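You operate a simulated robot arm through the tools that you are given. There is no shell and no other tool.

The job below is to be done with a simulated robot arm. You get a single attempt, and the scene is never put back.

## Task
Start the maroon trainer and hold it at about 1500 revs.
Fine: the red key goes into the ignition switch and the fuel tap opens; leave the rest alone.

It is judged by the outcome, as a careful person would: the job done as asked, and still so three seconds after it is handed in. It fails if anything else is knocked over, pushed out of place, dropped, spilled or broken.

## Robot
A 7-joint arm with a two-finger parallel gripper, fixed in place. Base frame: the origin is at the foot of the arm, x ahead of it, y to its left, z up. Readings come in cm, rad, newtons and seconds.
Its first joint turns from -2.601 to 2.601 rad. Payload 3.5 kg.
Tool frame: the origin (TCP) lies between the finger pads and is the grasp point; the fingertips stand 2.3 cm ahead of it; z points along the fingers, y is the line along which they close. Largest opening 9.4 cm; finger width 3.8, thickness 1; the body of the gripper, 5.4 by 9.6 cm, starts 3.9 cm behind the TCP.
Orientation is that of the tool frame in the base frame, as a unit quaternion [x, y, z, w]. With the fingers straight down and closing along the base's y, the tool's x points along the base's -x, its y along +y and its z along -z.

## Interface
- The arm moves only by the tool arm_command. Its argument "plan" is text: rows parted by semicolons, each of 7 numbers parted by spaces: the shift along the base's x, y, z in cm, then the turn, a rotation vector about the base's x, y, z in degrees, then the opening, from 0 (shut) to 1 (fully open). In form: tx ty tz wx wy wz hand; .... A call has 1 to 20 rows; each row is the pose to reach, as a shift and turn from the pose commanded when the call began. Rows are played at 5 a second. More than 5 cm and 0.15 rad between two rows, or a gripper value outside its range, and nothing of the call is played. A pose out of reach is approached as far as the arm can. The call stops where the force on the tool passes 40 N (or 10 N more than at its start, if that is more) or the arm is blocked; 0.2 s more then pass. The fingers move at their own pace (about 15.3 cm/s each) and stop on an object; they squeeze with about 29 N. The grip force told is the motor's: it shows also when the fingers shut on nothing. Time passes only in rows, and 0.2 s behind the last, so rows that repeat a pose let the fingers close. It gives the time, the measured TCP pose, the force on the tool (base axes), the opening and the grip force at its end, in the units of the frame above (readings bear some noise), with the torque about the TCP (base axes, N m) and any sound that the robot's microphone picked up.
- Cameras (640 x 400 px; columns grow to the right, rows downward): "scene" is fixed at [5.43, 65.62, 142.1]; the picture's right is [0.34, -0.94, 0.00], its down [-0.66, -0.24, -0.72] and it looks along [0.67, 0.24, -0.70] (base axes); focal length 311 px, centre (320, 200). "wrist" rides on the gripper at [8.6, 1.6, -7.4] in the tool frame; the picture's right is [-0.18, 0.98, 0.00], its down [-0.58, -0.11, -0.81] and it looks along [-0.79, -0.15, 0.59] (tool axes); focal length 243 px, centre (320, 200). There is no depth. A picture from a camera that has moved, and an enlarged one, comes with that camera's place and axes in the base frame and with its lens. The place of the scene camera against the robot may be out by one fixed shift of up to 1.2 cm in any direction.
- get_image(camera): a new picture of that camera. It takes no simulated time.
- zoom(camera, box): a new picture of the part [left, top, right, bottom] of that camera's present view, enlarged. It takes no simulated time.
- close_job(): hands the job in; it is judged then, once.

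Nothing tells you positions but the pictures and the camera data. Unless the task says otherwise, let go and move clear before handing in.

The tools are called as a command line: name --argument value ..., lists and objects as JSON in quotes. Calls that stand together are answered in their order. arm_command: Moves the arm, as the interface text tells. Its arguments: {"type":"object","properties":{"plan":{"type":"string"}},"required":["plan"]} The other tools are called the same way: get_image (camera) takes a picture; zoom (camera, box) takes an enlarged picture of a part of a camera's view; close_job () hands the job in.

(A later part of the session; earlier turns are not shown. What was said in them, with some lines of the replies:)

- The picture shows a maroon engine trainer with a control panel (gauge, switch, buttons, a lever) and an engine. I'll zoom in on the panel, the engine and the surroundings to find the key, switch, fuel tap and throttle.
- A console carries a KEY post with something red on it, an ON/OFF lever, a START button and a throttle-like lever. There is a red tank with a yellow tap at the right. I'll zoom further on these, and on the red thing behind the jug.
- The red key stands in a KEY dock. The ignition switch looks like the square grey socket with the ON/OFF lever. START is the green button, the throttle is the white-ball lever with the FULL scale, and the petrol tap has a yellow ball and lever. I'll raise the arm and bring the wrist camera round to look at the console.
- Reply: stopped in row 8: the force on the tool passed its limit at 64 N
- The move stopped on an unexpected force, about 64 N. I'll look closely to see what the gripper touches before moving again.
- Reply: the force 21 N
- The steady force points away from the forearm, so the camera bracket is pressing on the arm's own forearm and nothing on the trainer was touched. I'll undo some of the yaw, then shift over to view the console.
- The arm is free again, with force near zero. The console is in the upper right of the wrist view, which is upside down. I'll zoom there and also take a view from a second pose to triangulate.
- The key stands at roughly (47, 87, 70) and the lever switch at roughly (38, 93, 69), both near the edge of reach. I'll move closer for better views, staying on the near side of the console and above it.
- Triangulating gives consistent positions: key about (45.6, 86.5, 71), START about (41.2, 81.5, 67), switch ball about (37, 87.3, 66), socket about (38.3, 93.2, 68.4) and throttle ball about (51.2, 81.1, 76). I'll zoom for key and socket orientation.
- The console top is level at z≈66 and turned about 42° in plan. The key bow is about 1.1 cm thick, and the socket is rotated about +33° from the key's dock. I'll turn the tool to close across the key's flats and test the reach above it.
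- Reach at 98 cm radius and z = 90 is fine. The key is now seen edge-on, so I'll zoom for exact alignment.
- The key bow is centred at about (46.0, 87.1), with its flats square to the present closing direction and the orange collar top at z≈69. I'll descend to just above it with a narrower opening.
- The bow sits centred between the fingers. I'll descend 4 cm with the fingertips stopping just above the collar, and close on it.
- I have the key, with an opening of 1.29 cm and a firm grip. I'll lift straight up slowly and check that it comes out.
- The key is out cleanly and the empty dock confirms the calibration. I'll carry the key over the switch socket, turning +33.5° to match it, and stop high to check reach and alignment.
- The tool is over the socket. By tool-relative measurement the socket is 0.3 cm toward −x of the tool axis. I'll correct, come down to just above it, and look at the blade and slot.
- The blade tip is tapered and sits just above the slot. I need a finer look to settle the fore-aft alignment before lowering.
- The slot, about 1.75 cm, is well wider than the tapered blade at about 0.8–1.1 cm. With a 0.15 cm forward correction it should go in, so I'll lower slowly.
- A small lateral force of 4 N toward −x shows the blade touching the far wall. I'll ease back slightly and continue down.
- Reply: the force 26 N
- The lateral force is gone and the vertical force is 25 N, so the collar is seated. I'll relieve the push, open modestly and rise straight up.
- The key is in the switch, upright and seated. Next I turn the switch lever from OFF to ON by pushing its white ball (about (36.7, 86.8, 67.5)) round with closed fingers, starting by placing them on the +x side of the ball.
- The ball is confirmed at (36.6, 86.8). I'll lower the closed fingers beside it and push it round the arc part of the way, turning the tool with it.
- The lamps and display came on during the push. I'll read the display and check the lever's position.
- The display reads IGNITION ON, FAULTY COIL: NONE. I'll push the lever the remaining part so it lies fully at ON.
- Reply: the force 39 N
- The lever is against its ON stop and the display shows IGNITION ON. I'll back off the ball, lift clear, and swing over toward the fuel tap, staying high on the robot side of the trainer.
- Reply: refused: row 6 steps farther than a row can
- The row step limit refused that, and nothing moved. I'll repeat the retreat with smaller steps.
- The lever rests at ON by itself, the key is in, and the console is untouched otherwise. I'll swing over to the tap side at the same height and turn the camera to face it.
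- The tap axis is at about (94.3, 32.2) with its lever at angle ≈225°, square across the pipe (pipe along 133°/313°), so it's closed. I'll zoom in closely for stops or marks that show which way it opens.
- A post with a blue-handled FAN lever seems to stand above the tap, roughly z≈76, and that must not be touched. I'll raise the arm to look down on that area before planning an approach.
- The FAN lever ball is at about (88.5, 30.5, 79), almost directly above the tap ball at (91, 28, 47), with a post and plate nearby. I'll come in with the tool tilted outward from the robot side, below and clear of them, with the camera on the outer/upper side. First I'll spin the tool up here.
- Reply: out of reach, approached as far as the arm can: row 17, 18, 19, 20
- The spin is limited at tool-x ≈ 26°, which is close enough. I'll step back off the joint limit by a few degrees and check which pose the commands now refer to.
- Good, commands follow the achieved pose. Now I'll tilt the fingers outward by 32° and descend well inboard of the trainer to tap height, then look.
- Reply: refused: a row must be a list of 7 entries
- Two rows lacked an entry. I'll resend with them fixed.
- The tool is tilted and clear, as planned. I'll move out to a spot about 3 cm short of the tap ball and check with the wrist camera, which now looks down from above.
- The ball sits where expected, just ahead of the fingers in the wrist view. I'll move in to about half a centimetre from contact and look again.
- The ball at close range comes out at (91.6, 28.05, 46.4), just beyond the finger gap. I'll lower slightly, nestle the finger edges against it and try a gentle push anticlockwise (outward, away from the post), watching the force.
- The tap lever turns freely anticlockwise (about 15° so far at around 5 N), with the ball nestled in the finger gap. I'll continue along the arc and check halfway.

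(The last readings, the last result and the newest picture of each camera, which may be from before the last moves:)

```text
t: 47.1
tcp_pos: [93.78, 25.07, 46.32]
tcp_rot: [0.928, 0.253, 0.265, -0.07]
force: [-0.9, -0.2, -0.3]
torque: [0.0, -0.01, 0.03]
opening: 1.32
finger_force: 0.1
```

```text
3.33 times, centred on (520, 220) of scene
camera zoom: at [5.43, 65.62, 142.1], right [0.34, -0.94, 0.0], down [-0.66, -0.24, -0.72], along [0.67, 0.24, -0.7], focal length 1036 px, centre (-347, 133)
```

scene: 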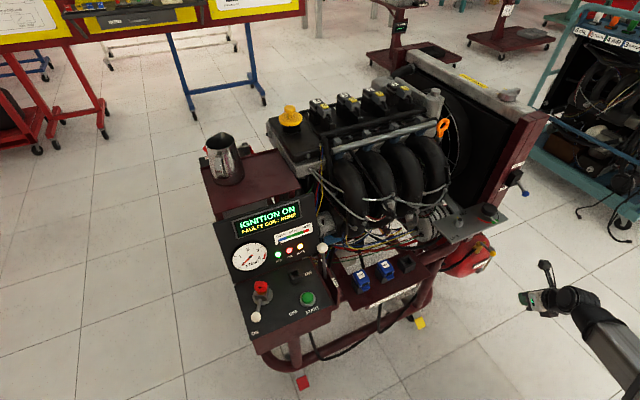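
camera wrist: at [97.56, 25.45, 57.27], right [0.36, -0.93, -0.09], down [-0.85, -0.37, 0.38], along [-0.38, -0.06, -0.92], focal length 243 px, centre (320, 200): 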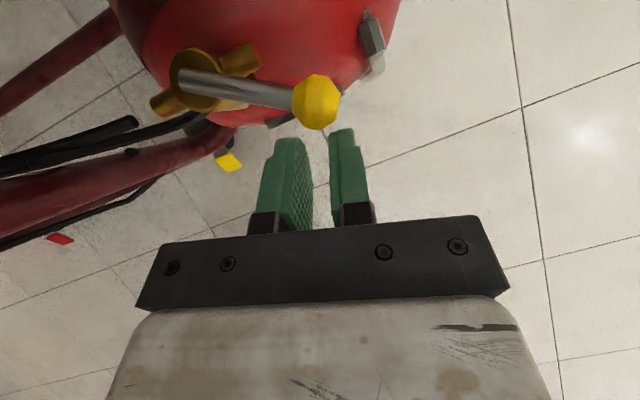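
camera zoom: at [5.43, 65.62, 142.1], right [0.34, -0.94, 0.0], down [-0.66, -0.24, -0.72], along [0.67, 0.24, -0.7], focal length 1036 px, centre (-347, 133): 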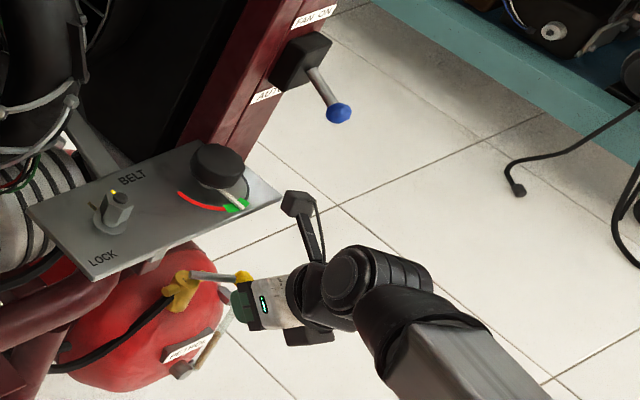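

Just past halfway and moving freely. I'll complete the arc so the lever lies in line with the pipe.

arm_command --plan "0.5 0.12 0 0 0 0 0.14; 1.05 0.3 0 0 0 0 0.14; 1.6 0.54 0 0 0 0 0.14; 2 0.8 0 0 0 0 0.14; 2.36 1.07 0 0 0 0 0.14; 2.7 1.39 0 0 0 0 0.14; 2.7 1.39 0 0 0 0 0.14"

get_image --camera "wrist"

zoom --camera "scene" --box '[460, 160, 580, 280]'

```text
t: 48.7
tcp_pos: [96.41, 26.35, 46.47]
tcp_rot: [0.928, 0.252, 0.264, -0.07]
force: [-0.3, -0.5, 0.5]
torque: [0.0, -0.03, -0.02]
opening: 1.32
finger_force: 0.1
```

```text
taken
camera wrist: at [100.17, 26.78, 57.26], right [0.36, -0.93, -0.09], down [-0.85, -0.37, 0.38], along [-0.38, -0.06, -0.92], focal length 243 px, centre (320, 200)
```

wrist: 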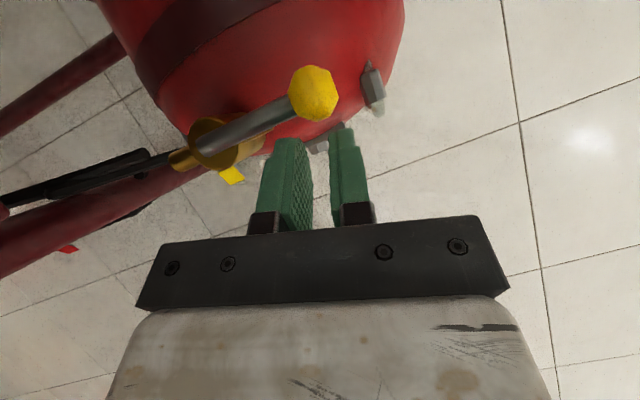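

```text
3.33 times, centred on (520, 220) of scene
camera zoom: at [5.43, 65.62, 142.1], right [0.34, -0.94, 0.0], down [-0.66, -0.24, -0.72], along [0.67, 0.24, -0.7], focal length 1036 px, centre (-347, 133)
```

zoom: 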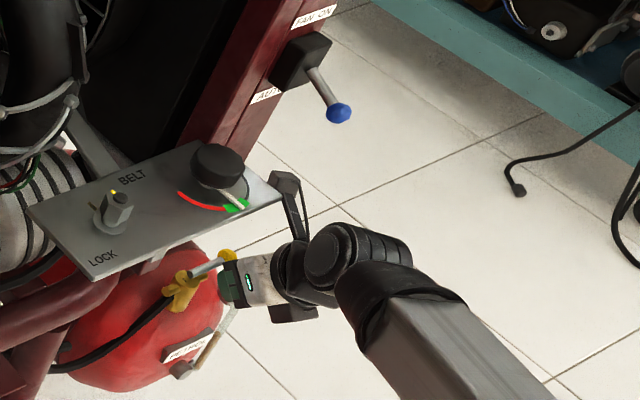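

The lever now lies over the pipe, with the ball slightly ahead of the fingers. I'll nudge a little further to make sure it's at its open stop.

arm_command --plan "0.25 0.22 0 0 0 0 0.14; 0.5 0.45 0 0 0 0 0.14; 0.75 0.7 0 0 0 0 0.14; 0.75 0.7 0 0 0 0 0.14"

get_image --camera "wrist"

```text
t: 49.9
tcp_pos: [96.84, 26.79, 46.25]
tcp_rot: [0.929, 0.253, 0.262, -0.068]
force: [-5.7, -12.7, 0.2]
torque: [-0.05, 0.01, -0.13]
opening: 1.46
finger_force: 1.3
stopped in row 4: the force on the tool passed its limit at 41 N (the readings are from after the stop); the commanded pose is now the measured one
```

```text
taken
camera wrist: at [100.72, 27.2, 57.09], right [0.36, -0.93, -0.09], down [-0.85, -0.37, 0.38], along [-0.39, -0.06, -0.92], focal length 243 px, centre (320, 200)
```

wrist: 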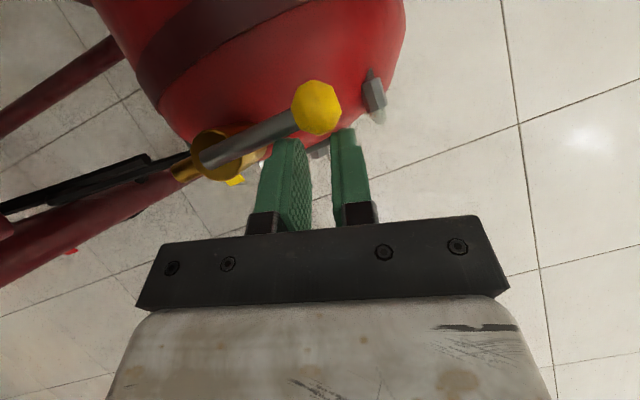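

That is the open stop, with the lever in line with the pipe. I'll withdraw back along the approach line and raise the arm.

arm_command --plan "-1 -0.6 0 0 0 0 0.14; -3 -1.8 0 0 0 0 0.14; -6 -3 0.5 0 0 0 0.14; -10 -4 1 0 0 0 0.14; -14.5 -5 2 0 0 0 0.14; -19 -6 3 0 0 0 0.14; -23.5 -6.7 4 0 0 0 0.14; -23.5 -6.7 8.5 0 0 0 0; -23.5 -6.7 13 0 0 0 0; -23.5 -6.7 17.5 0 0 0 0; -23.5 -6.7 22 0 0 0 0; -23.5 -6.7 26.5 0 0 0 0; -23.5 -6.7 31 0 0 0 0; -23.5 -6.7 35.5 0 0 0 0; -23.5 -6.7 40 0 0 0 0; -23.5 -6.7 44.5 0 0 0 0; -23.5 -6.7 49 0 0 0 0; -23.5 -6.7 53 0 0 0 0; -23.5 -6.7 55 0 0 0 0; -23.5 -6.7 55 0 0 0 0"

get_image --camera "scene"

zoom --camera "scene" --box '[440, 220, 520, 280]'

```text
t: 54.1
tcp_pos: [73.47, 19.9, 101.4]
tcp_rot: [0.928, 0.254, 0.262, -0.07]
force: [-0.4, 0.4, 0.1]
torque: [-0.01, -0.01, 0.02]
opening: 0.0
finger_force: 29.0
```

```text
taken
```

scene: 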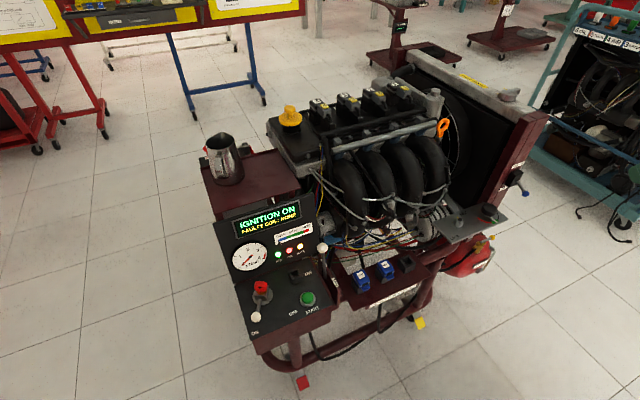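

```text
6.67 times, centred on (480, 250) of scene
camera zoom: at [5.43, 65.62, 142.1], right [0.34, -0.94, 0.0], down [-0.66, -0.24, -0.72], along [0.67, 0.24, -0.7], focal length 2073 px, centre (-747, -133)
```

zoom: 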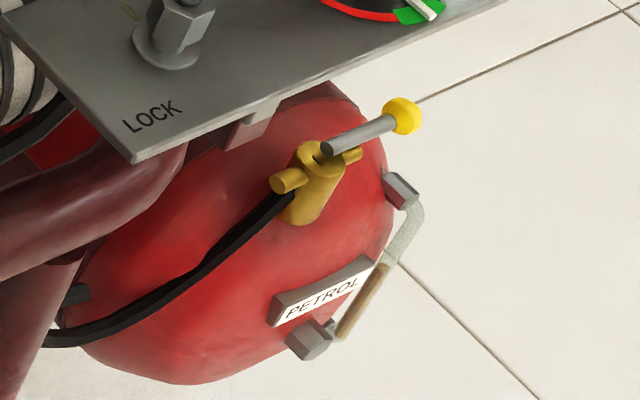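

The tap lever is in line with the pipe, so the tap is open. The FAN lever and belt plate look untouched. I'll straighten the tool and go back over to the console for the START button.

arm_command --plan "-0.5 1 0 -4.07 6.88 0 0; -1 2 0 -8.15 13.75 0 0; -1.5 3 0 -12.2 20.6 0 0; -2 4 0 -16.3 27.5 0 0; -2 4 0 -16.3 27.5 0 0"

```text
t: 55.3
tcp_pos: [71.43, 24.19, 101.36]
tcp_rot: [0.964, 0.265, -0.003, 0.005]
force: [0.7, -0.2, 0.6]
torque: [-0.01, -0.03, -0.01]
opening: 0.01
finger_force: 29.1
```

arm_command --plan "-2.2 2.8 0 0 0 6.5 0; -4.4 5.6 0 0 0 13 0; -6.7 8.4 0 0 0 19.5 0; -8.9 11.1 0 0 0 26 0; -11.1 13.9 0 0 0 32.5 0; -13.4 16.7 0 0 0 39 0; -15.6 19.5 0 0 0 45.5 0; -17.8 22.3 0 0 0 52 0; -20 25 0 0 0 58.5 0; -22.3 27.9 0 0 0 65 0; -24.5 30.6 0 0 0 71.5 0; -26.7 33.4 0 0 0 78 0; -28.9 36.2 0 0 0 84.5 0; -31.2 39 0 0 0 91 0; -33.4 41.8 0 0 0 97 0; -33.4 41.8 0 0 0 97 0"

get_image --camera "wrist"

```text
t: 58.7
tcp_pos: [38.21, 65.96, 101.14]
tcp_rot: [0.441, 0.898, 0.002, 0.005]
force: [-0.4, 0.5, -0.4]
torque: [0.01, -0.02, -0.04]
opening: 0.01
finger_force: 29.1
```

```text
taken
camera wrist: at [34.19, 73.89, 108.53], right [0.89, 0.46, 0.01], down [0.26, -0.52, 0.81], along [0.37, -0.72, -0.59], focal length 243 px, centre (320, 200)
```

wrist: 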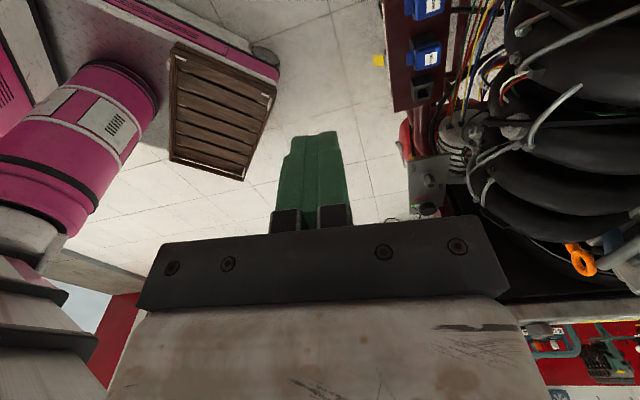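

arm_command --plan "0.5 3.5 -2.5 0 0 0 0; 1 7 -5 0 0 0 0; 1.7 10 -8.5 0 0 0 0; 2.4 13 -12 0 0 0 0; 3.06 15.69 -15 0 0 0 0; 3.06 15.69 -19 0 0 0 0; 3.06 15.69 -23 0 0 0 0; 3.06 15.69 -26.5 0 0 0 0; 3.06 15.69 -26.5 0 0 0 0"

get_image --camera "wrist"

zoom --camera "scene" --box '[230, 230, 370, 330]'

```text
t: 60.7
tcp_pos: [41.38, 81.61, 74.78]
tcp_rot: [0.441, 0.897, 0.001, 0.005]
force: [0.2, -1.2, 0.1]
torque: [0.0, -0.02, -0.02]
opening: 0.0
finger_force: 28.4
```

```text
taken
camera wrist: at [37.19, 89.47, 82.12], right [0.89, 0.45, 0.01], down [0.26, -0.53, 0.81], along [0.37, -0.72, -0.59], focal length 243 px, centre (320, 200)
```

wrist: 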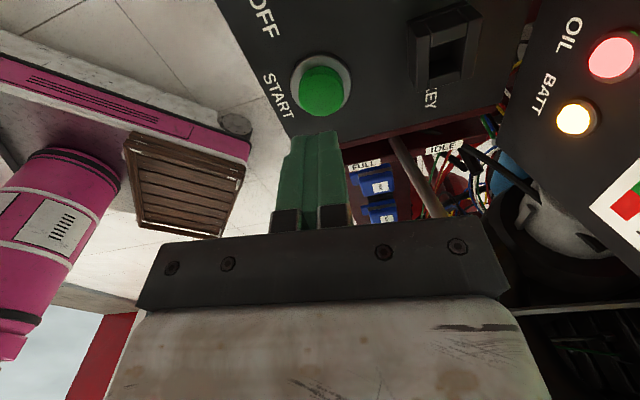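

```text
4.00 times, centred on (300, 280) of scene
camera zoom: at [5.43, 65.62, 142.1], right [0.34, -0.94, 0.0], down [-0.66, -0.24, -0.72], along [0.67, 0.24, -0.7], focal length 1244 px, centre (400, -120)
```

zoom: 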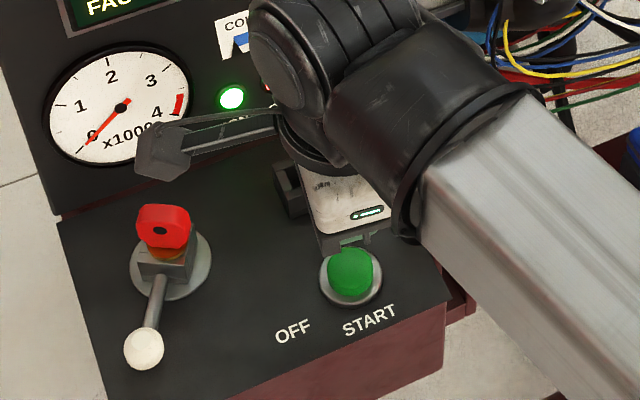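

The fingertips are exactly above the START button. I'll press it gently and hold briefly for the starter.

arm_command --plan "0 0 -3 0 0 0 0; 0 0 -4.8 0 0 0 0; 0 0 -5.3 0 0 0 0; 0 0 -5.5 0 0 0 0; 0 0 -5.7 0 0 0 0; 0 0 -5.85 0 0 0 0; 0 0 -5.85 0 0 0 0; 0 0 -5.85 0 0 0 0; 0 0 -5.85 0 0 0 0"

zoom --camera "scene" --box '[210, 190, 370, 320]'

```text
t: 62.2
tcp_pos: [41.06, 81.6, 69.18]
tcp_rot: [0.441, 0.897, 0.003, 0.005]
force: [0.5, -3.9, 26.9]
torque: [-0.06, -0.02, 0.0]
opening: 0.0
finger_force: 28.5
heard: click
stopped in row 7: the force on the tool passed its limit at 41 N (the readings are from after the stop); the commanded pose is now the measured one
```

```text
3.08 times, centred on (290, 255) of scene
camera zoom: at [5.43, 65.62, 142.1], right [0.34, -0.94, 0.0], down [-0.66, -0.24, -0.72], along [0.67, 0.24, -0.7], focal length 957 px, centre (412, 31)
```

zoom: 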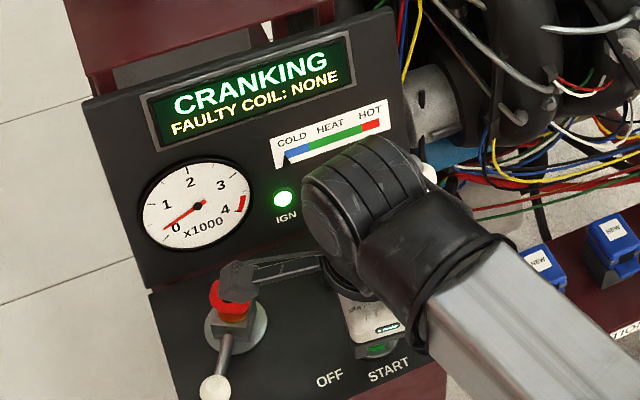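

It clicked and the display reads CRANKING. I'll hold the button where it is a little longer.

arm_command --plan "0 0 0 0 0 0 0; 0 0 0 0 0 0 0; 0 0 0 0 0 0 0; 0 0 0 0 0 0 0"

zoom --camera "scene" --box '[210, 190, 370, 320]'

```text
t: 63.2
tcp_pos: [41.04, 81.61, 69.18]
tcp_rot: [0.442, 0.897, 0.002, 0.005]
force: [-0.6, -4.9, 37.0]
torque: [-0.08, -0.06, 0.05]
opening: 0.0
finger_force: 29.4
```

```text
3.08 times, centred on (290, 255) of scene
camera zoom: at [5.43, 65.62, 142.1], right [0.34, -0.94, 0.0], down [-0.66, -0.24, -0.72], along [0.67, 0.24, -0.7], focal length 957 px, centre (412, 31)
```

zoom: 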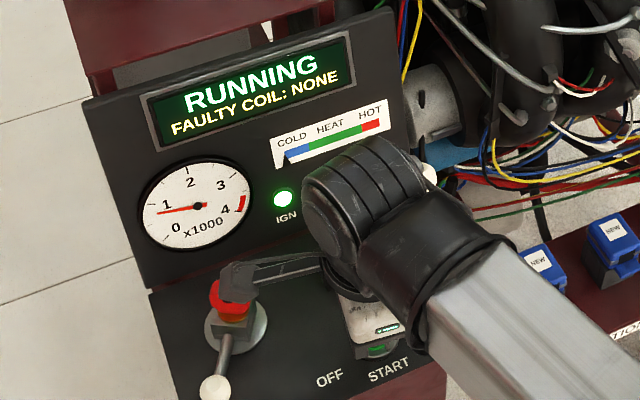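

The engine is RUNNING at about 850 rpm. I'll release the button, lift, and go above the throttle ball (about (51.2, 81.0, 76)) with the fingers set to straddle it along its travel.

arm_command --plan "0 0 1 0 0 0 0; 0 0 4 0 0 0 0; 0 0 8 0 0 0 0; 0 0 12 0 0 0 0; 0 0 17 0 0 0 0; 3 -0.2 18 0 0 2 0.3; 6 -0.4 18 0 0 4 0.55; 9 -0.6 18 0 0 4.8 0.55; 10.15 -0.6 18 0 0 4.8 0.55; 10.15 -0.6 18 0 0 4.8 0.55"

get_image --camera "wrist"

zoom --camera "scene" --box '[210, 190, 370, 320]'

```text
t: 65.4
tcp_pos: [51.36, 81.03, 87.19]
tcp_rot: [0.404, 0.915, 0.002, 0.005]
force: [-0.1, -0.4, 0.6]
torque: [-0.01, -0.02, -0.02]
opening: 5.17
finger_force: 0.1
```

```text
taken
camera wrist: at [46.57, 88.57, 94.5], right [0.85, 0.53, 0.01], down [0.3, -0.5, 0.81], along [0.43, -0.69, -0.59], focal length 243 px, centre (320, 200)
```

wrist: 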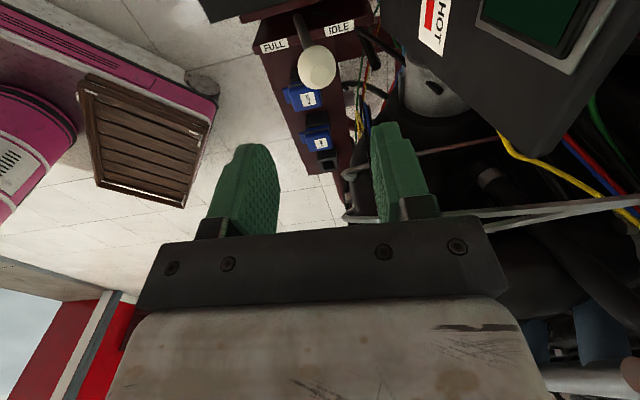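

```text
3.08 times, centred on (290, 255) of scene
camera zoom: at [5.43, 65.62, 142.1], right [0.34, -0.94, 0.0], down [-0.66, -0.24, -0.72], along [0.67, 0.24, -0.7], focal length 957 px, centre (412, 31)
```

zoom: 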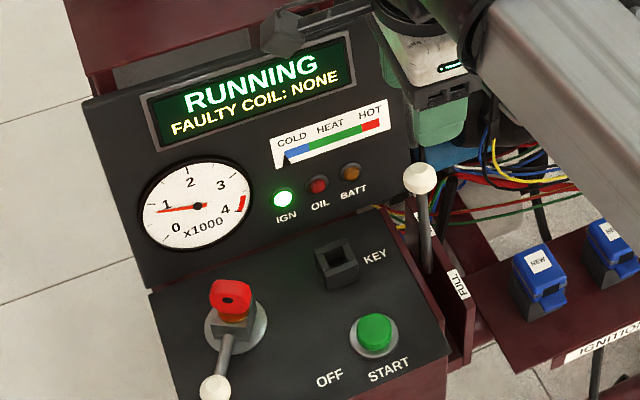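

The ball is exactly below the tool axis, and OIL and BATT lamps have gone out as the engine runs. I'll lower to straddle the ball and narrow the gap round it.

arm_command --plan "0 0 -4 0 0 0 0.5; 0 0 -8 0 0 0 0.5; 0 0 -10 0 0 0 0.5; 0 0 -11 0 0 0 0.5; 0 0 -11 0 0 0 0.4; 0 0 -11 0 0 0 0.36; 0 0 -11 0 0 0 0.36"

zoom --camera "wrist" --box '[220, 20, 420, 180]'

zoom --camera "scene" --box '[210, 190, 370, 320]'

```text
t: 67.0
tcp_pos: [51.27, 81.05, 76.08]
tcp_rot: [0.403, 0.915, 0.003, 0.005]
force: [0.2, -0.2, 0.0]
torque: [0.0, -0.02, 0.03]
opening: 3.38
finger_force: 0.2
```

```text
2.50 times, centred on (320, 100) of wrist
camera zoom: at [46.67, 88.54, 83.51], right [0.85, 0.53, 0.01], down [0.3, -0.5, 0.81], along [0.43, -0.69, -0.59], focal length 606 px, centre (320, 450)
```

zoom: 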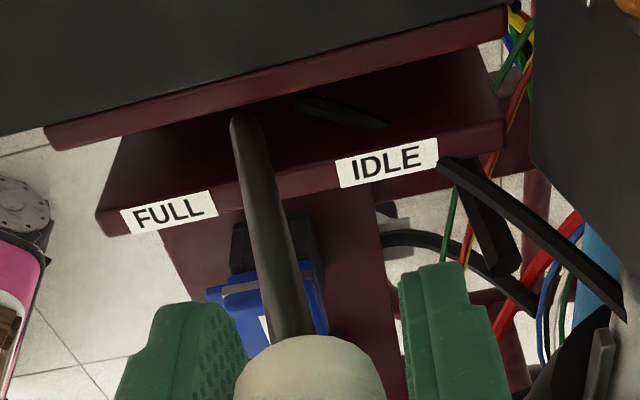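

```text
3.08 times, centred on (290, 255) of scene
camera zoom: at [5.43, 65.62, 142.1], right [0.34, -0.94, 0.0], down [-0.66, -0.24, -0.72], along [0.67, 0.24, -0.7], focal length 957 px, centre (412, 31)
```

zoom: 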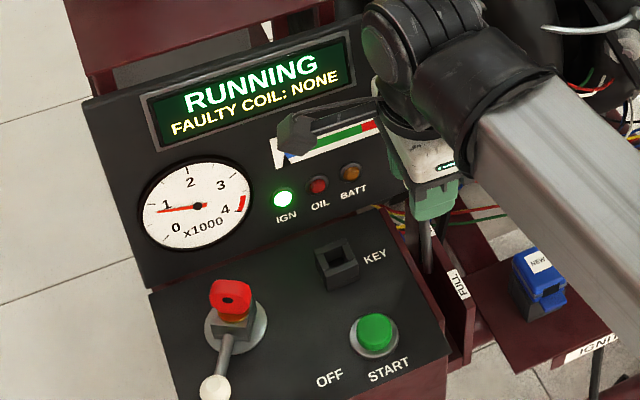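

The ball is caged. I'll push it gently toward FULL by a small amount and read the gauge.

arm_command --plan "-0.22 -0.2 0 0 0 0 0.36; -0.44 -0.4 0 0 0 0 0.36; -0.66 -0.61 0 0 0 0 0.36; -0.66 -0.61 0 0 0 0 0.36; -0.66 -0.61 0 0 0 0 0.36"

zoom --camera "scene" --box '[230, 220, 310, 280]'

zoom --camera "wrist" --box '[220, 20, 420, 180]'

```text
t: 68.2
tcp_pos: [50.67, 80.37, 76.12]
tcp_rot: [0.404, 0.915, 0.003, 0.005]
force: [0.8, 0.8, 0.4]
torque: [0.0, 0.0, -0.01]
opening: 3.37
finger_force: 0.0
```

```text
6.67 times, centred on (270, 250) of scene
camera zoom: at [5.43, 65.62, 142.1], right [0.34, -0.94, 0.0], down [-0.66, -0.24, -0.72], along [0.67, 0.24, -0.7], focal length 2073 px, centre (653, -133)
```

zoom: 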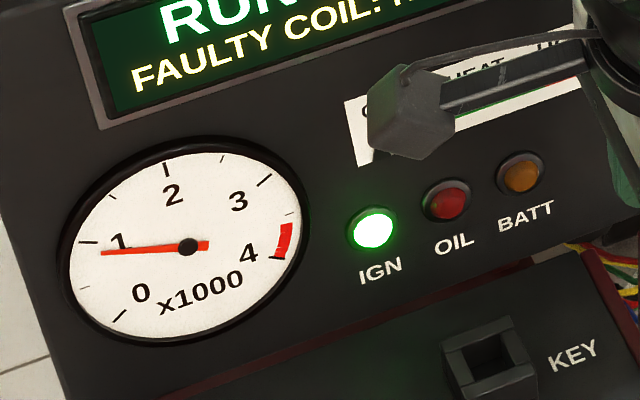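

```text
2.50 times, centred on (320, 100) of wrist
camera zoom: at [45.96, 87.93, 83.46], right [0.85, 0.53, 0.01], down [0.3, -0.5, 0.81], along [0.43, -0.69, -0.59], focal length 606 px, centre (320, 450)
```

zoom: 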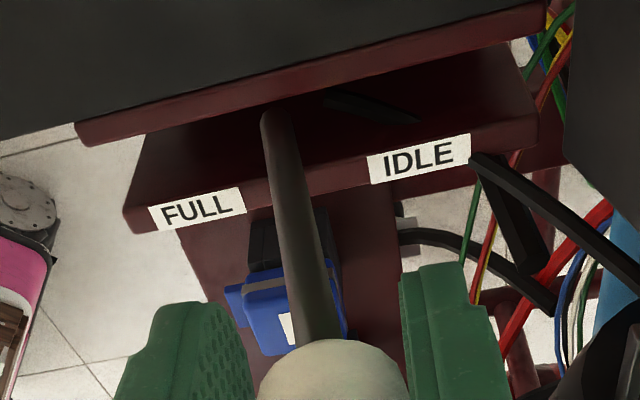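

The needle is near 900 and the finger has just made contact. I'll push on in small steps.

arm_command --plan "-0.2 -0.18 0 0 0 0 0.36; -0.4 -0.37 0 0 0 0 0.36; -0.4 -0.37 0 0 0 0 0.36; -0.4 -0.37 0 0 0 0 0.36; -0.4 -0.37 0 0 0 0 0.36"

zoom --camera "scene" --box '[230, 220, 310, 280]'

```text
t: 69.4
tcp_pos: [50.27, 80.01, 76.12]
tcp_rot: [0.403, 0.915, 0.002, 0.005]
force: [0.4, -0.8, 0.5]
torque: [-0.01, 0.0, -0.01]
opening: 3.39
finger_force: 0.1
```

```text
6.67 times, centred on (270, 250) of scene
camera zoom: at [5.43, 65.62, 142.1], right [0.34, -0.94, 0.0], down [-0.66, -0.24, -0.72], along [0.67, 0.24, -0.7], focal length 2073 px, centre (653, -133)
```

zoom: 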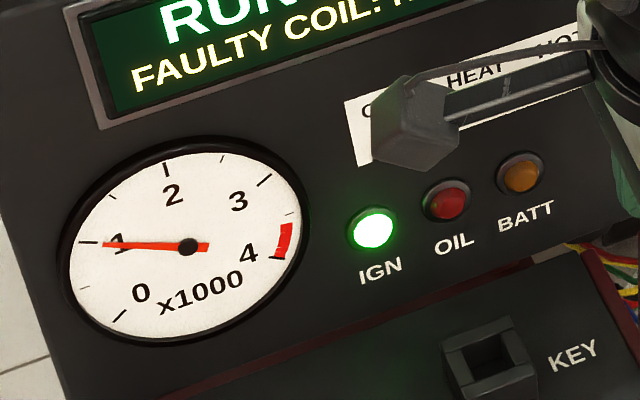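

The needle is at about 1000 now. I'll go another 1 cm.

arm_command --plan "-0.25 -0.23 0 0 0 0 0.36; -0.5 -0.46 0 0 0 0 0.36; -0.74 -0.68 0 0 0 0 0.36; -0.74 -0.68 0 0 0 0 0.36; -0.74 -0.68 0 0 0 0 0.36; -0.74 -0.68 0 0 0 0 0.36"

zoom --camera "scene" --box '[230, 220, 310, 280]'

zoom --camera "wrist" --box '[220, 20, 420, 180]'

```text
t: 70.8
tcp_pos: [49.55, 79.45, 76.03]
tcp_rot: [0.403, 0.915, 0.003, 0.005]
force: [-0.3, -0.7, 0.4]
torque: [0.02, 0.0, 0.03]
opening: 3.35
finger_force: 0.0
```

```text
6.67 times, centred on (270, 250) of scene
camera zoom: at [5.43, 65.62, 142.1], right [0.34, -0.94, 0.0], down [-0.66, -0.24, -0.72], along [0.67, 0.24, -0.7], focal length 2073 px, centre (653, -133)
```

zoom: 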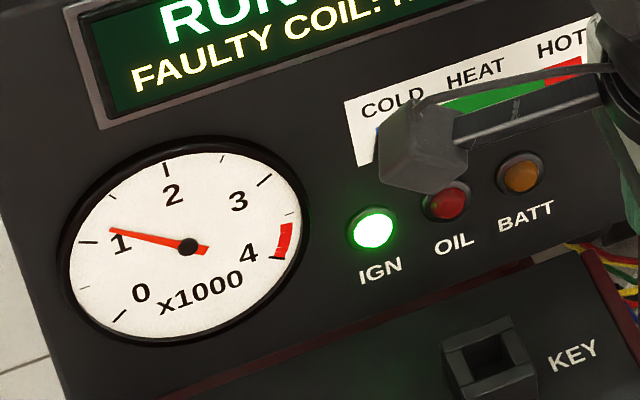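

```text
2.50 times, centred on (320, 100) of wrist
camera zoom: at [44.78, 86.94, 83.35], right [0.85, 0.53, 0.01], down [0.3, -0.5, 0.81], along [0.43, -0.69, -0.59], focal length 606 px, centre (320, 450)
```

zoom: 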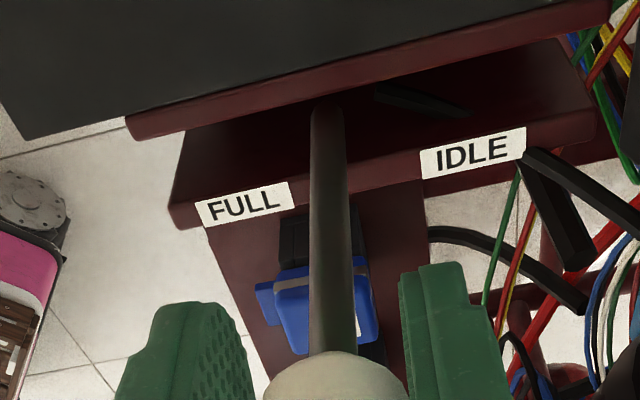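

The needle shows about 1150, around 155 rpm per cm. I'll push about 1.8 cm more in steps.

arm_command --plan "-0.3 -0.27 0 0 0 0 0.36; -0.6 -0.55 0 0 0 0 0.36; -0.9 -0.82 0 0 0 0 0.36; -1.2 -1.1 0 0 0 0 0.36; -1.33 -1.22 0 0 0 0 0.36; -1.33 -1.22 0 0 0 0 0.36; -1.33 -1.22 0 0 0 0 0.36; -1.33 -1.22 0 0 0 0 0.36"

zoom --camera "scene" --box '[230, 220, 310, 280]'

zoom --camera "wrist" --box '[220, 20, 420, 180]'

```text
t: 72.6
tcp_pos: [48.29, 78.19, 76.16]
tcp_rot: [0.404, 0.915, 0.003, 0.006]
force: [-0.4, 0.6, -0.1]
torque: [0.01, 0.0, 0.01]
opening: 3.38
finger_force: 0.1
```

```text
6.67 times, centred on (270, 250) of scene
camera zoom: at [5.43, 65.62, 142.1], right [0.34, -0.94, 0.0], down [-0.66, -0.24, -0.72], along [0.67, 0.24, -0.7], focal length 2073 px, centre (653, -133)
```

zoom: 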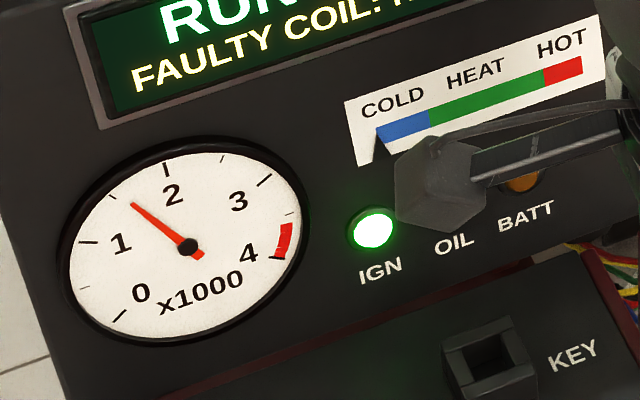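

```text
2.50 times, centred on (320, 100) of wrist
camera zoom: at [43.49, 85.7, 83.41], right [0.85, 0.53, 0.01], down [0.3, -0.5, 0.81], along [0.43, -0.69, -0.59], focal length 606 px, centre (320, 450)
```

zoom: 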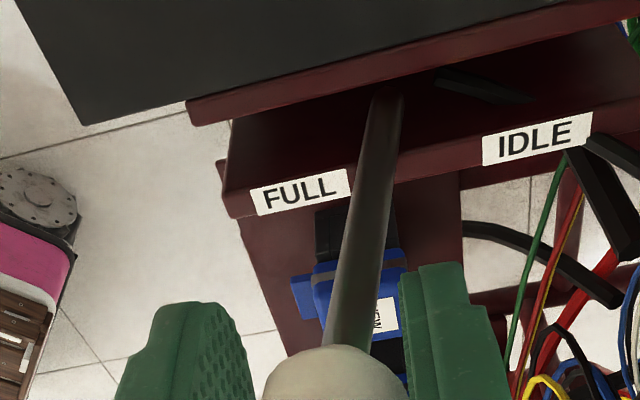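

zoom --camera "scene" --box '[236, 238, 272, 274]'

```text
11.11 times, centred on (254, 256) of scene
camera zoom: at [5.43, 65.62, 142.1], right [0.34, -0.94, 0.0], down [-0.66, -0.24, -0.72], along [0.67, 0.24, -0.7], focal length 3454 px, centre (1053, -422)
```

zoom: 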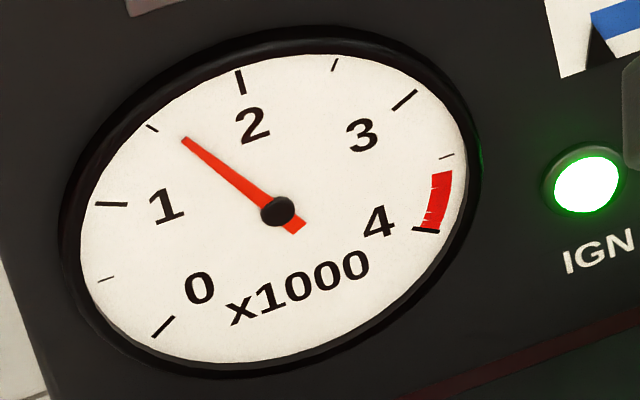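

The needle reads about 1550. I'll wait a moment to see if it's steady, then ease the lever back a touch from the other side.

arm_command --plan "0.15 0.14 0 0 0 0 0.36; 0.3 0.27 0 0 0 0 0.36; 0.4 0.36 0 0 0 0 0.36; 0.4 0.36 0 0 0 0 0.36; 0.4 0.36 0 0 0 0 0.36; 0.4 0.36 0 0 0 0 0.36"

zoom --camera "scene" --box '[236, 238, 272, 274]'

zoom --camera "wrist" --box '[220, 60, 420, 220]'

```text
t: 74.0
tcp_pos: [48.59, 78.61, 75.99]
tcp_rot: [0.404, 0.915, 0.003, 0.005]
force: [1.3, 0.2, 0.5]
torque: [-0.03, 0.0, 0.01]
opening: 3.39
finger_force: 0.0
```

```text
11.11 times, centred on (254, 256) of scene
camera zoom: at [5.43, 65.62, 142.1], right [0.34, -0.94, 0.0], down [-0.66, -0.24, -0.72], along [0.67, 0.24, -0.7], focal length 3454 px, centre (1053, -422)
```

zoom: 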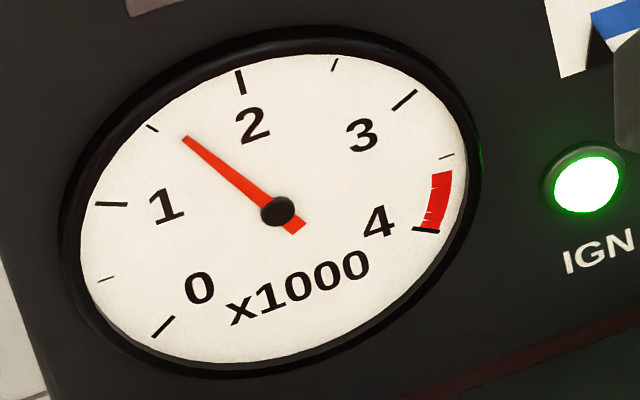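

```text
2.50 times, centred on (320, 140) of wrist
camera zoom: at [43.88, 86.07, 83.41], right [0.85, 0.53, 0.01], down [0.3, -0.5, 0.81], along [0.43, -0.69, -0.59], focal length 606 px, centre (320, 350)
```

zoom: 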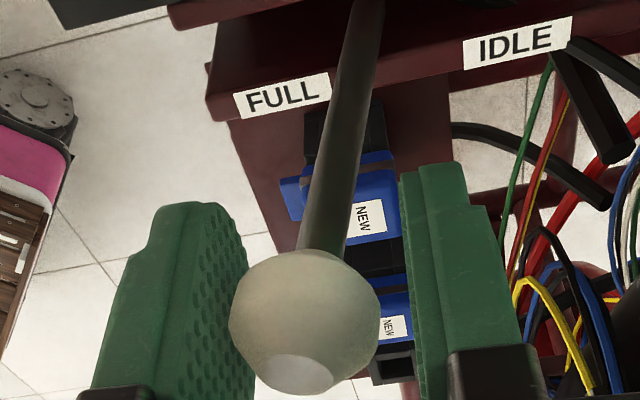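

It holds steady at about 1555 with no contact, so the lever stays where it's put. I'll nudge it back by a few millimetres.

arm_command --plan "0.1 0.09 0 0 0 0 0.36; 0.2 0.18 0 0 0 0 0.36; 0.2 0.18 0 0 0 0 0.36; 0.2 0.18 0 0 0 0 0.36; 0.2 0.18 0 0 0 0 0.36"

zoom --camera "scene" --box '[236, 238, 272, 274]'

```text
t: 75.2
tcp_pos: [48.78, 78.8, 76.03]
tcp_rot: [0.404, 0.915, 0.003, 0.005]
force: [-0.3, 0.3, 0.2]
torque: [-0.01, 0.0, -0.03]
opening: 3.41
finger_force: 0.0
```

```text
11.11 times, centred on (254, 256) of scene
camera zoom: at [5.43, 65.62, 142.1], right [0.34, -0.94, 0.0], down [-0.66, -0.24, -0.72], along [0.67, 0.24, -0.7], focal length 3454 px, centre (1053, -422)
```

zoom: 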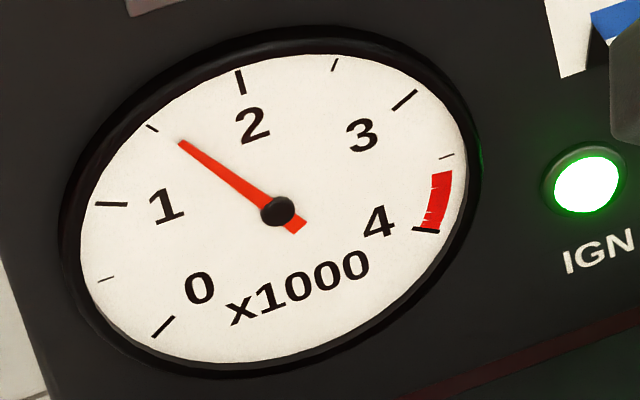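

That reads about 1520. One more small nudge.

arm_command --plan "0.04 0.04 0 0 0 0 0.36; 0.08 0.07 0 0 0 0 0.36; 0.08 0.07 0 0 0 0 0.36; 0.08 0.07 0 0 0 0 0.36; 0.08 0.07 0 0 0 0 0.36"

zoom --camera "scene" --box '[236, 238, 272, 274]'

```text
t: 76.4
tcp_pos: [48.83, 78.82, 76.1]
tcp_rot: [0.404, 0.915, 0.003, 0.005]
force: [0.4, -0.2, 1.3]
torque: [0.0, 0.02, 0.01]
opening: 3.38
finger_force: 0.1
```

```text
11.11 times, centred on (254, 256) of scene
camera zoom: at [5.43, 65.62, 142.1], right [0.34, -0.94, 0.0], down [-0.66, -0.24, -0.72], along [0.67, 0.24, -0.7], focal length 3454 px, centre (1053, -422)
```

zoom: 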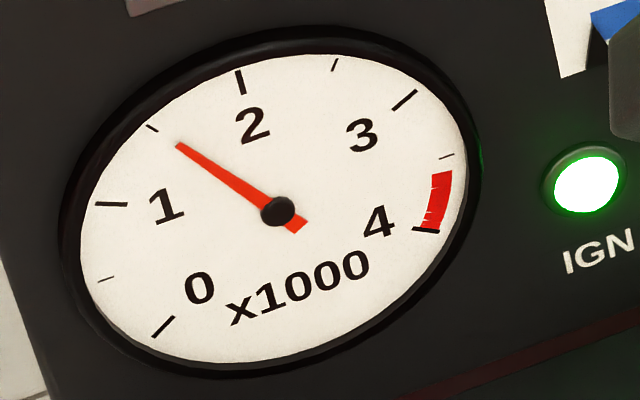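

The needle points right at 1500. I'll open the fingers, lift straight up and move clear.

arm_command --plan "0 0 0 0 0 0 0.45; 0 0 0 0 0 0 0.5; 0 0 2 0 0 0 0.5; 0 0 5 0 0 0 0.5; 0 0 9 0 0 0 0.5; 0 0 13.5 0 0 0 0.5; 0 0 18 0 0 0 0.5; -2 -3 22 0 0 0 0.5; -4 -7 24 0 0 0 0.5; -6 -11 25 0 0 0 0.5; -8 -15 25 0 0 0 0.5; -8 -19 25 0 0 0 0.5; -8 -19 25 0 0 0 0.5"

get_image --camera "scene"

zoom --camera "scene" --box '[236, 238, 272, 274]'

zoom --camera "scene" --box '[210, 190, 370, 320]'

zoom --camera "scene" --box '[420, 120, 580, 290]'

```text
refused: row 8 steps farther than a row can; nothing moved
```

```text
taken
```

scene: 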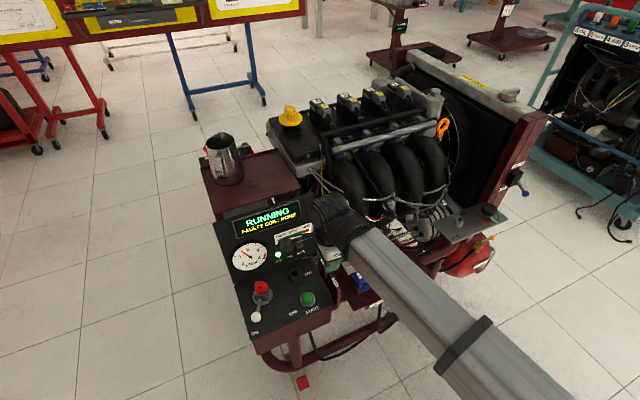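

```text
11.11 times, centred on (254, 256) of scene
camera zoom: at [5.43, 65.62, 142.1], right [0.34, -0.94, 0.0], down [-0.66, -0.24, -0.72], along [0.67, 0.24, -0.7], focal length 3454 px, centre (1053, -422)
```

zoom: 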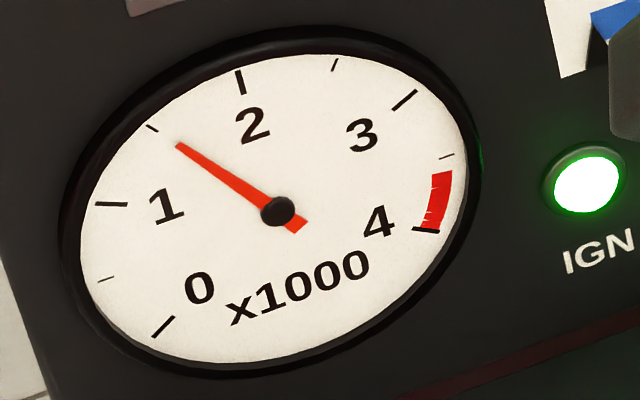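

```text
3.08 times, centred on (290, 255) of scene
camera zoom: at [5.43, 65.62, 142.1], right [0.34, -0.94, 0.0], down [-0.66, -0.24, -0.72], along [0.67, 0.24, -0.7], focal length 957 px, centre (412, 31)
```

zoom: 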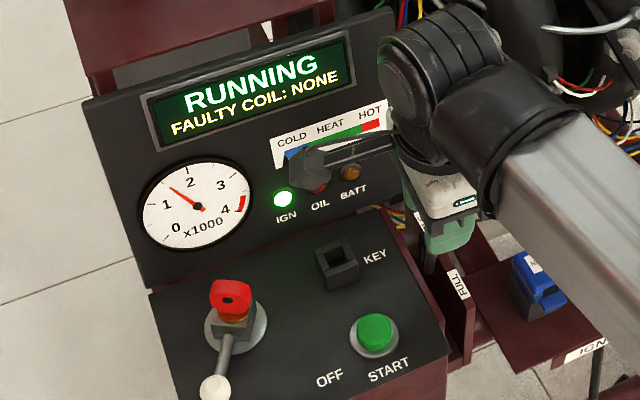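

```text
2.35 times, centred on (500, 205) of scene
camera zoom: at [5.43, 65.62, 142.1], right [0.34, -0.94, 0.0], down [-0.66, -0.24, -0.72], along [0.67, 0.24, -0.7], focal length 732 px, centre (-104, 188)
```

zoom: 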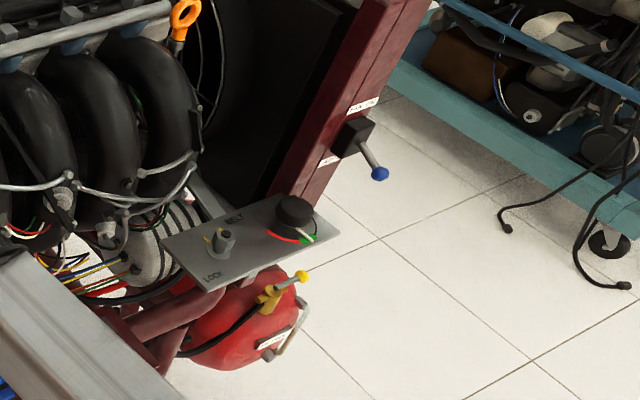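

One row was too long a step, so nothing moved. I'll resend the release and retreat with shorter steps.

arm_command --plan "0 0 0 0 0 0 0.42; 0 0 0 0 0 0 0.5; 0 0 0 0 0 0 0.5; 0 0 2 0 0 0 0.5; 0 0 5 0 0 0 0.5; 0 0 9 0 0 0 0.5; 0 0 13 0 0 0 0.5; 0 0 17 0 0 0 0.5; -1.5 -2.5 20 0 0 0 0.5; -3 -6 22 0 0 0 0.5; -5 -9.5 23.5 0 0 0 0.5; -6.5 -13 25 0 0 0 0.5; -8 -17 25 0 0 0 0.5; -8 -20 25 0 0 0 0.5; -8 -20 25 0 0 0 0.5"

get_image --camera "scene"

zoom --camera "scene" --box '[236, 238, 272, 274]'

zoom --camera "scene" --box '[210, 190, 370, 320]'

```text
t: 79.6
tcp_pos: [40.72, 58.68, 100.94]
tcp_rot: [0.403, 0.915, 0.002, 0.004]
force: [0.0, 0.8, 0.2]
torque: [0.0, 0.0, -0.02]
opening: 4.69
finger_force: 0.1
```

```text
taken
```

scene: 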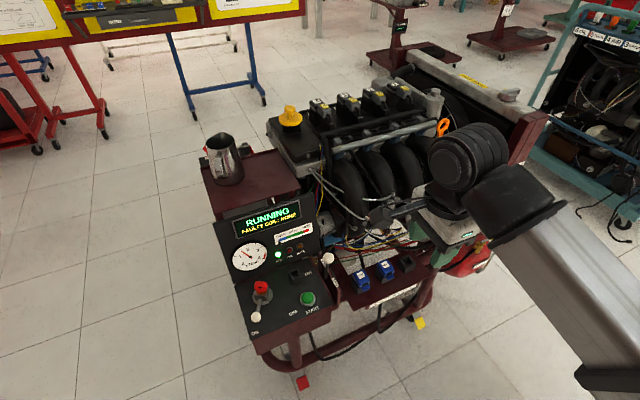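

```text
11.11 times, centred on (254, 256) of scene
camera zoom: at [5.43, 65.62, 142.1], right [0.34, -0.94, 0.0], down [-0.66, -0.24, -0.72], along [0.67, 0.24, -0.7], focal length 3454 px, centre (1053, -422)
```

zoom: 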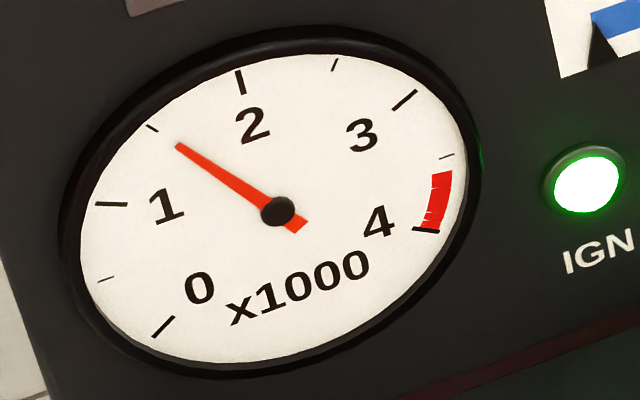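

```text
3.08 times, centred on (290, 255) of scene
camera zoom: at [5.43, 65.62, 142.1], right [0.34, -0.94, 0.0], down [-0.66, -0.24, -0.72], along [0.67, 0.24, -0.7], focal length 957 px, centre (412, 31)
```

zoom: 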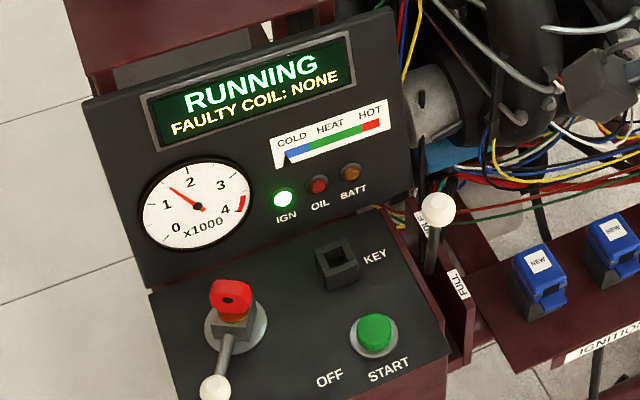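

The arm is clear and the engine has held steady at 1500 for several seconds. The display reads RUNNING, the key is in the switch with its lever at ON, and the tap is open. I'm handing in now.

close_job

```text
The job is handed in.
```

The maroon trainer is running and holding at about 1500 revs. It stayed there for about three seconds after I let go of the throttle, and then I handed the job in.

- **Key:** the red key is out of its dock and seated in the ignition switch. I turned the switch lever to its ON stop.
- **Fuel:** the petrol tap lever is at its open stop, in line with the pipe.
- **Start:** I pressed START once and held it until the display changed from CRANKING to RUNNING. It shows "FAULTY COIL: NONE", and the OIL and BATT lamps have gone out.
- **Revs:** I moved the throttle lever partway toward FULL, and it stays put on its own.

You said to leave the rest alone. Apart from the key and the tap, I worked only the switch lever, the START button and the throttle, because it wouldn't start or hold its revs without them.

Early on the arm stopped itself on a 64 N force. From the pictures and the force direction I took this to be its own camera bracket pressing on its forearm, not anything on the trainer. The fan lever, belt plate, coils and jug all look as they were in the later pictures.
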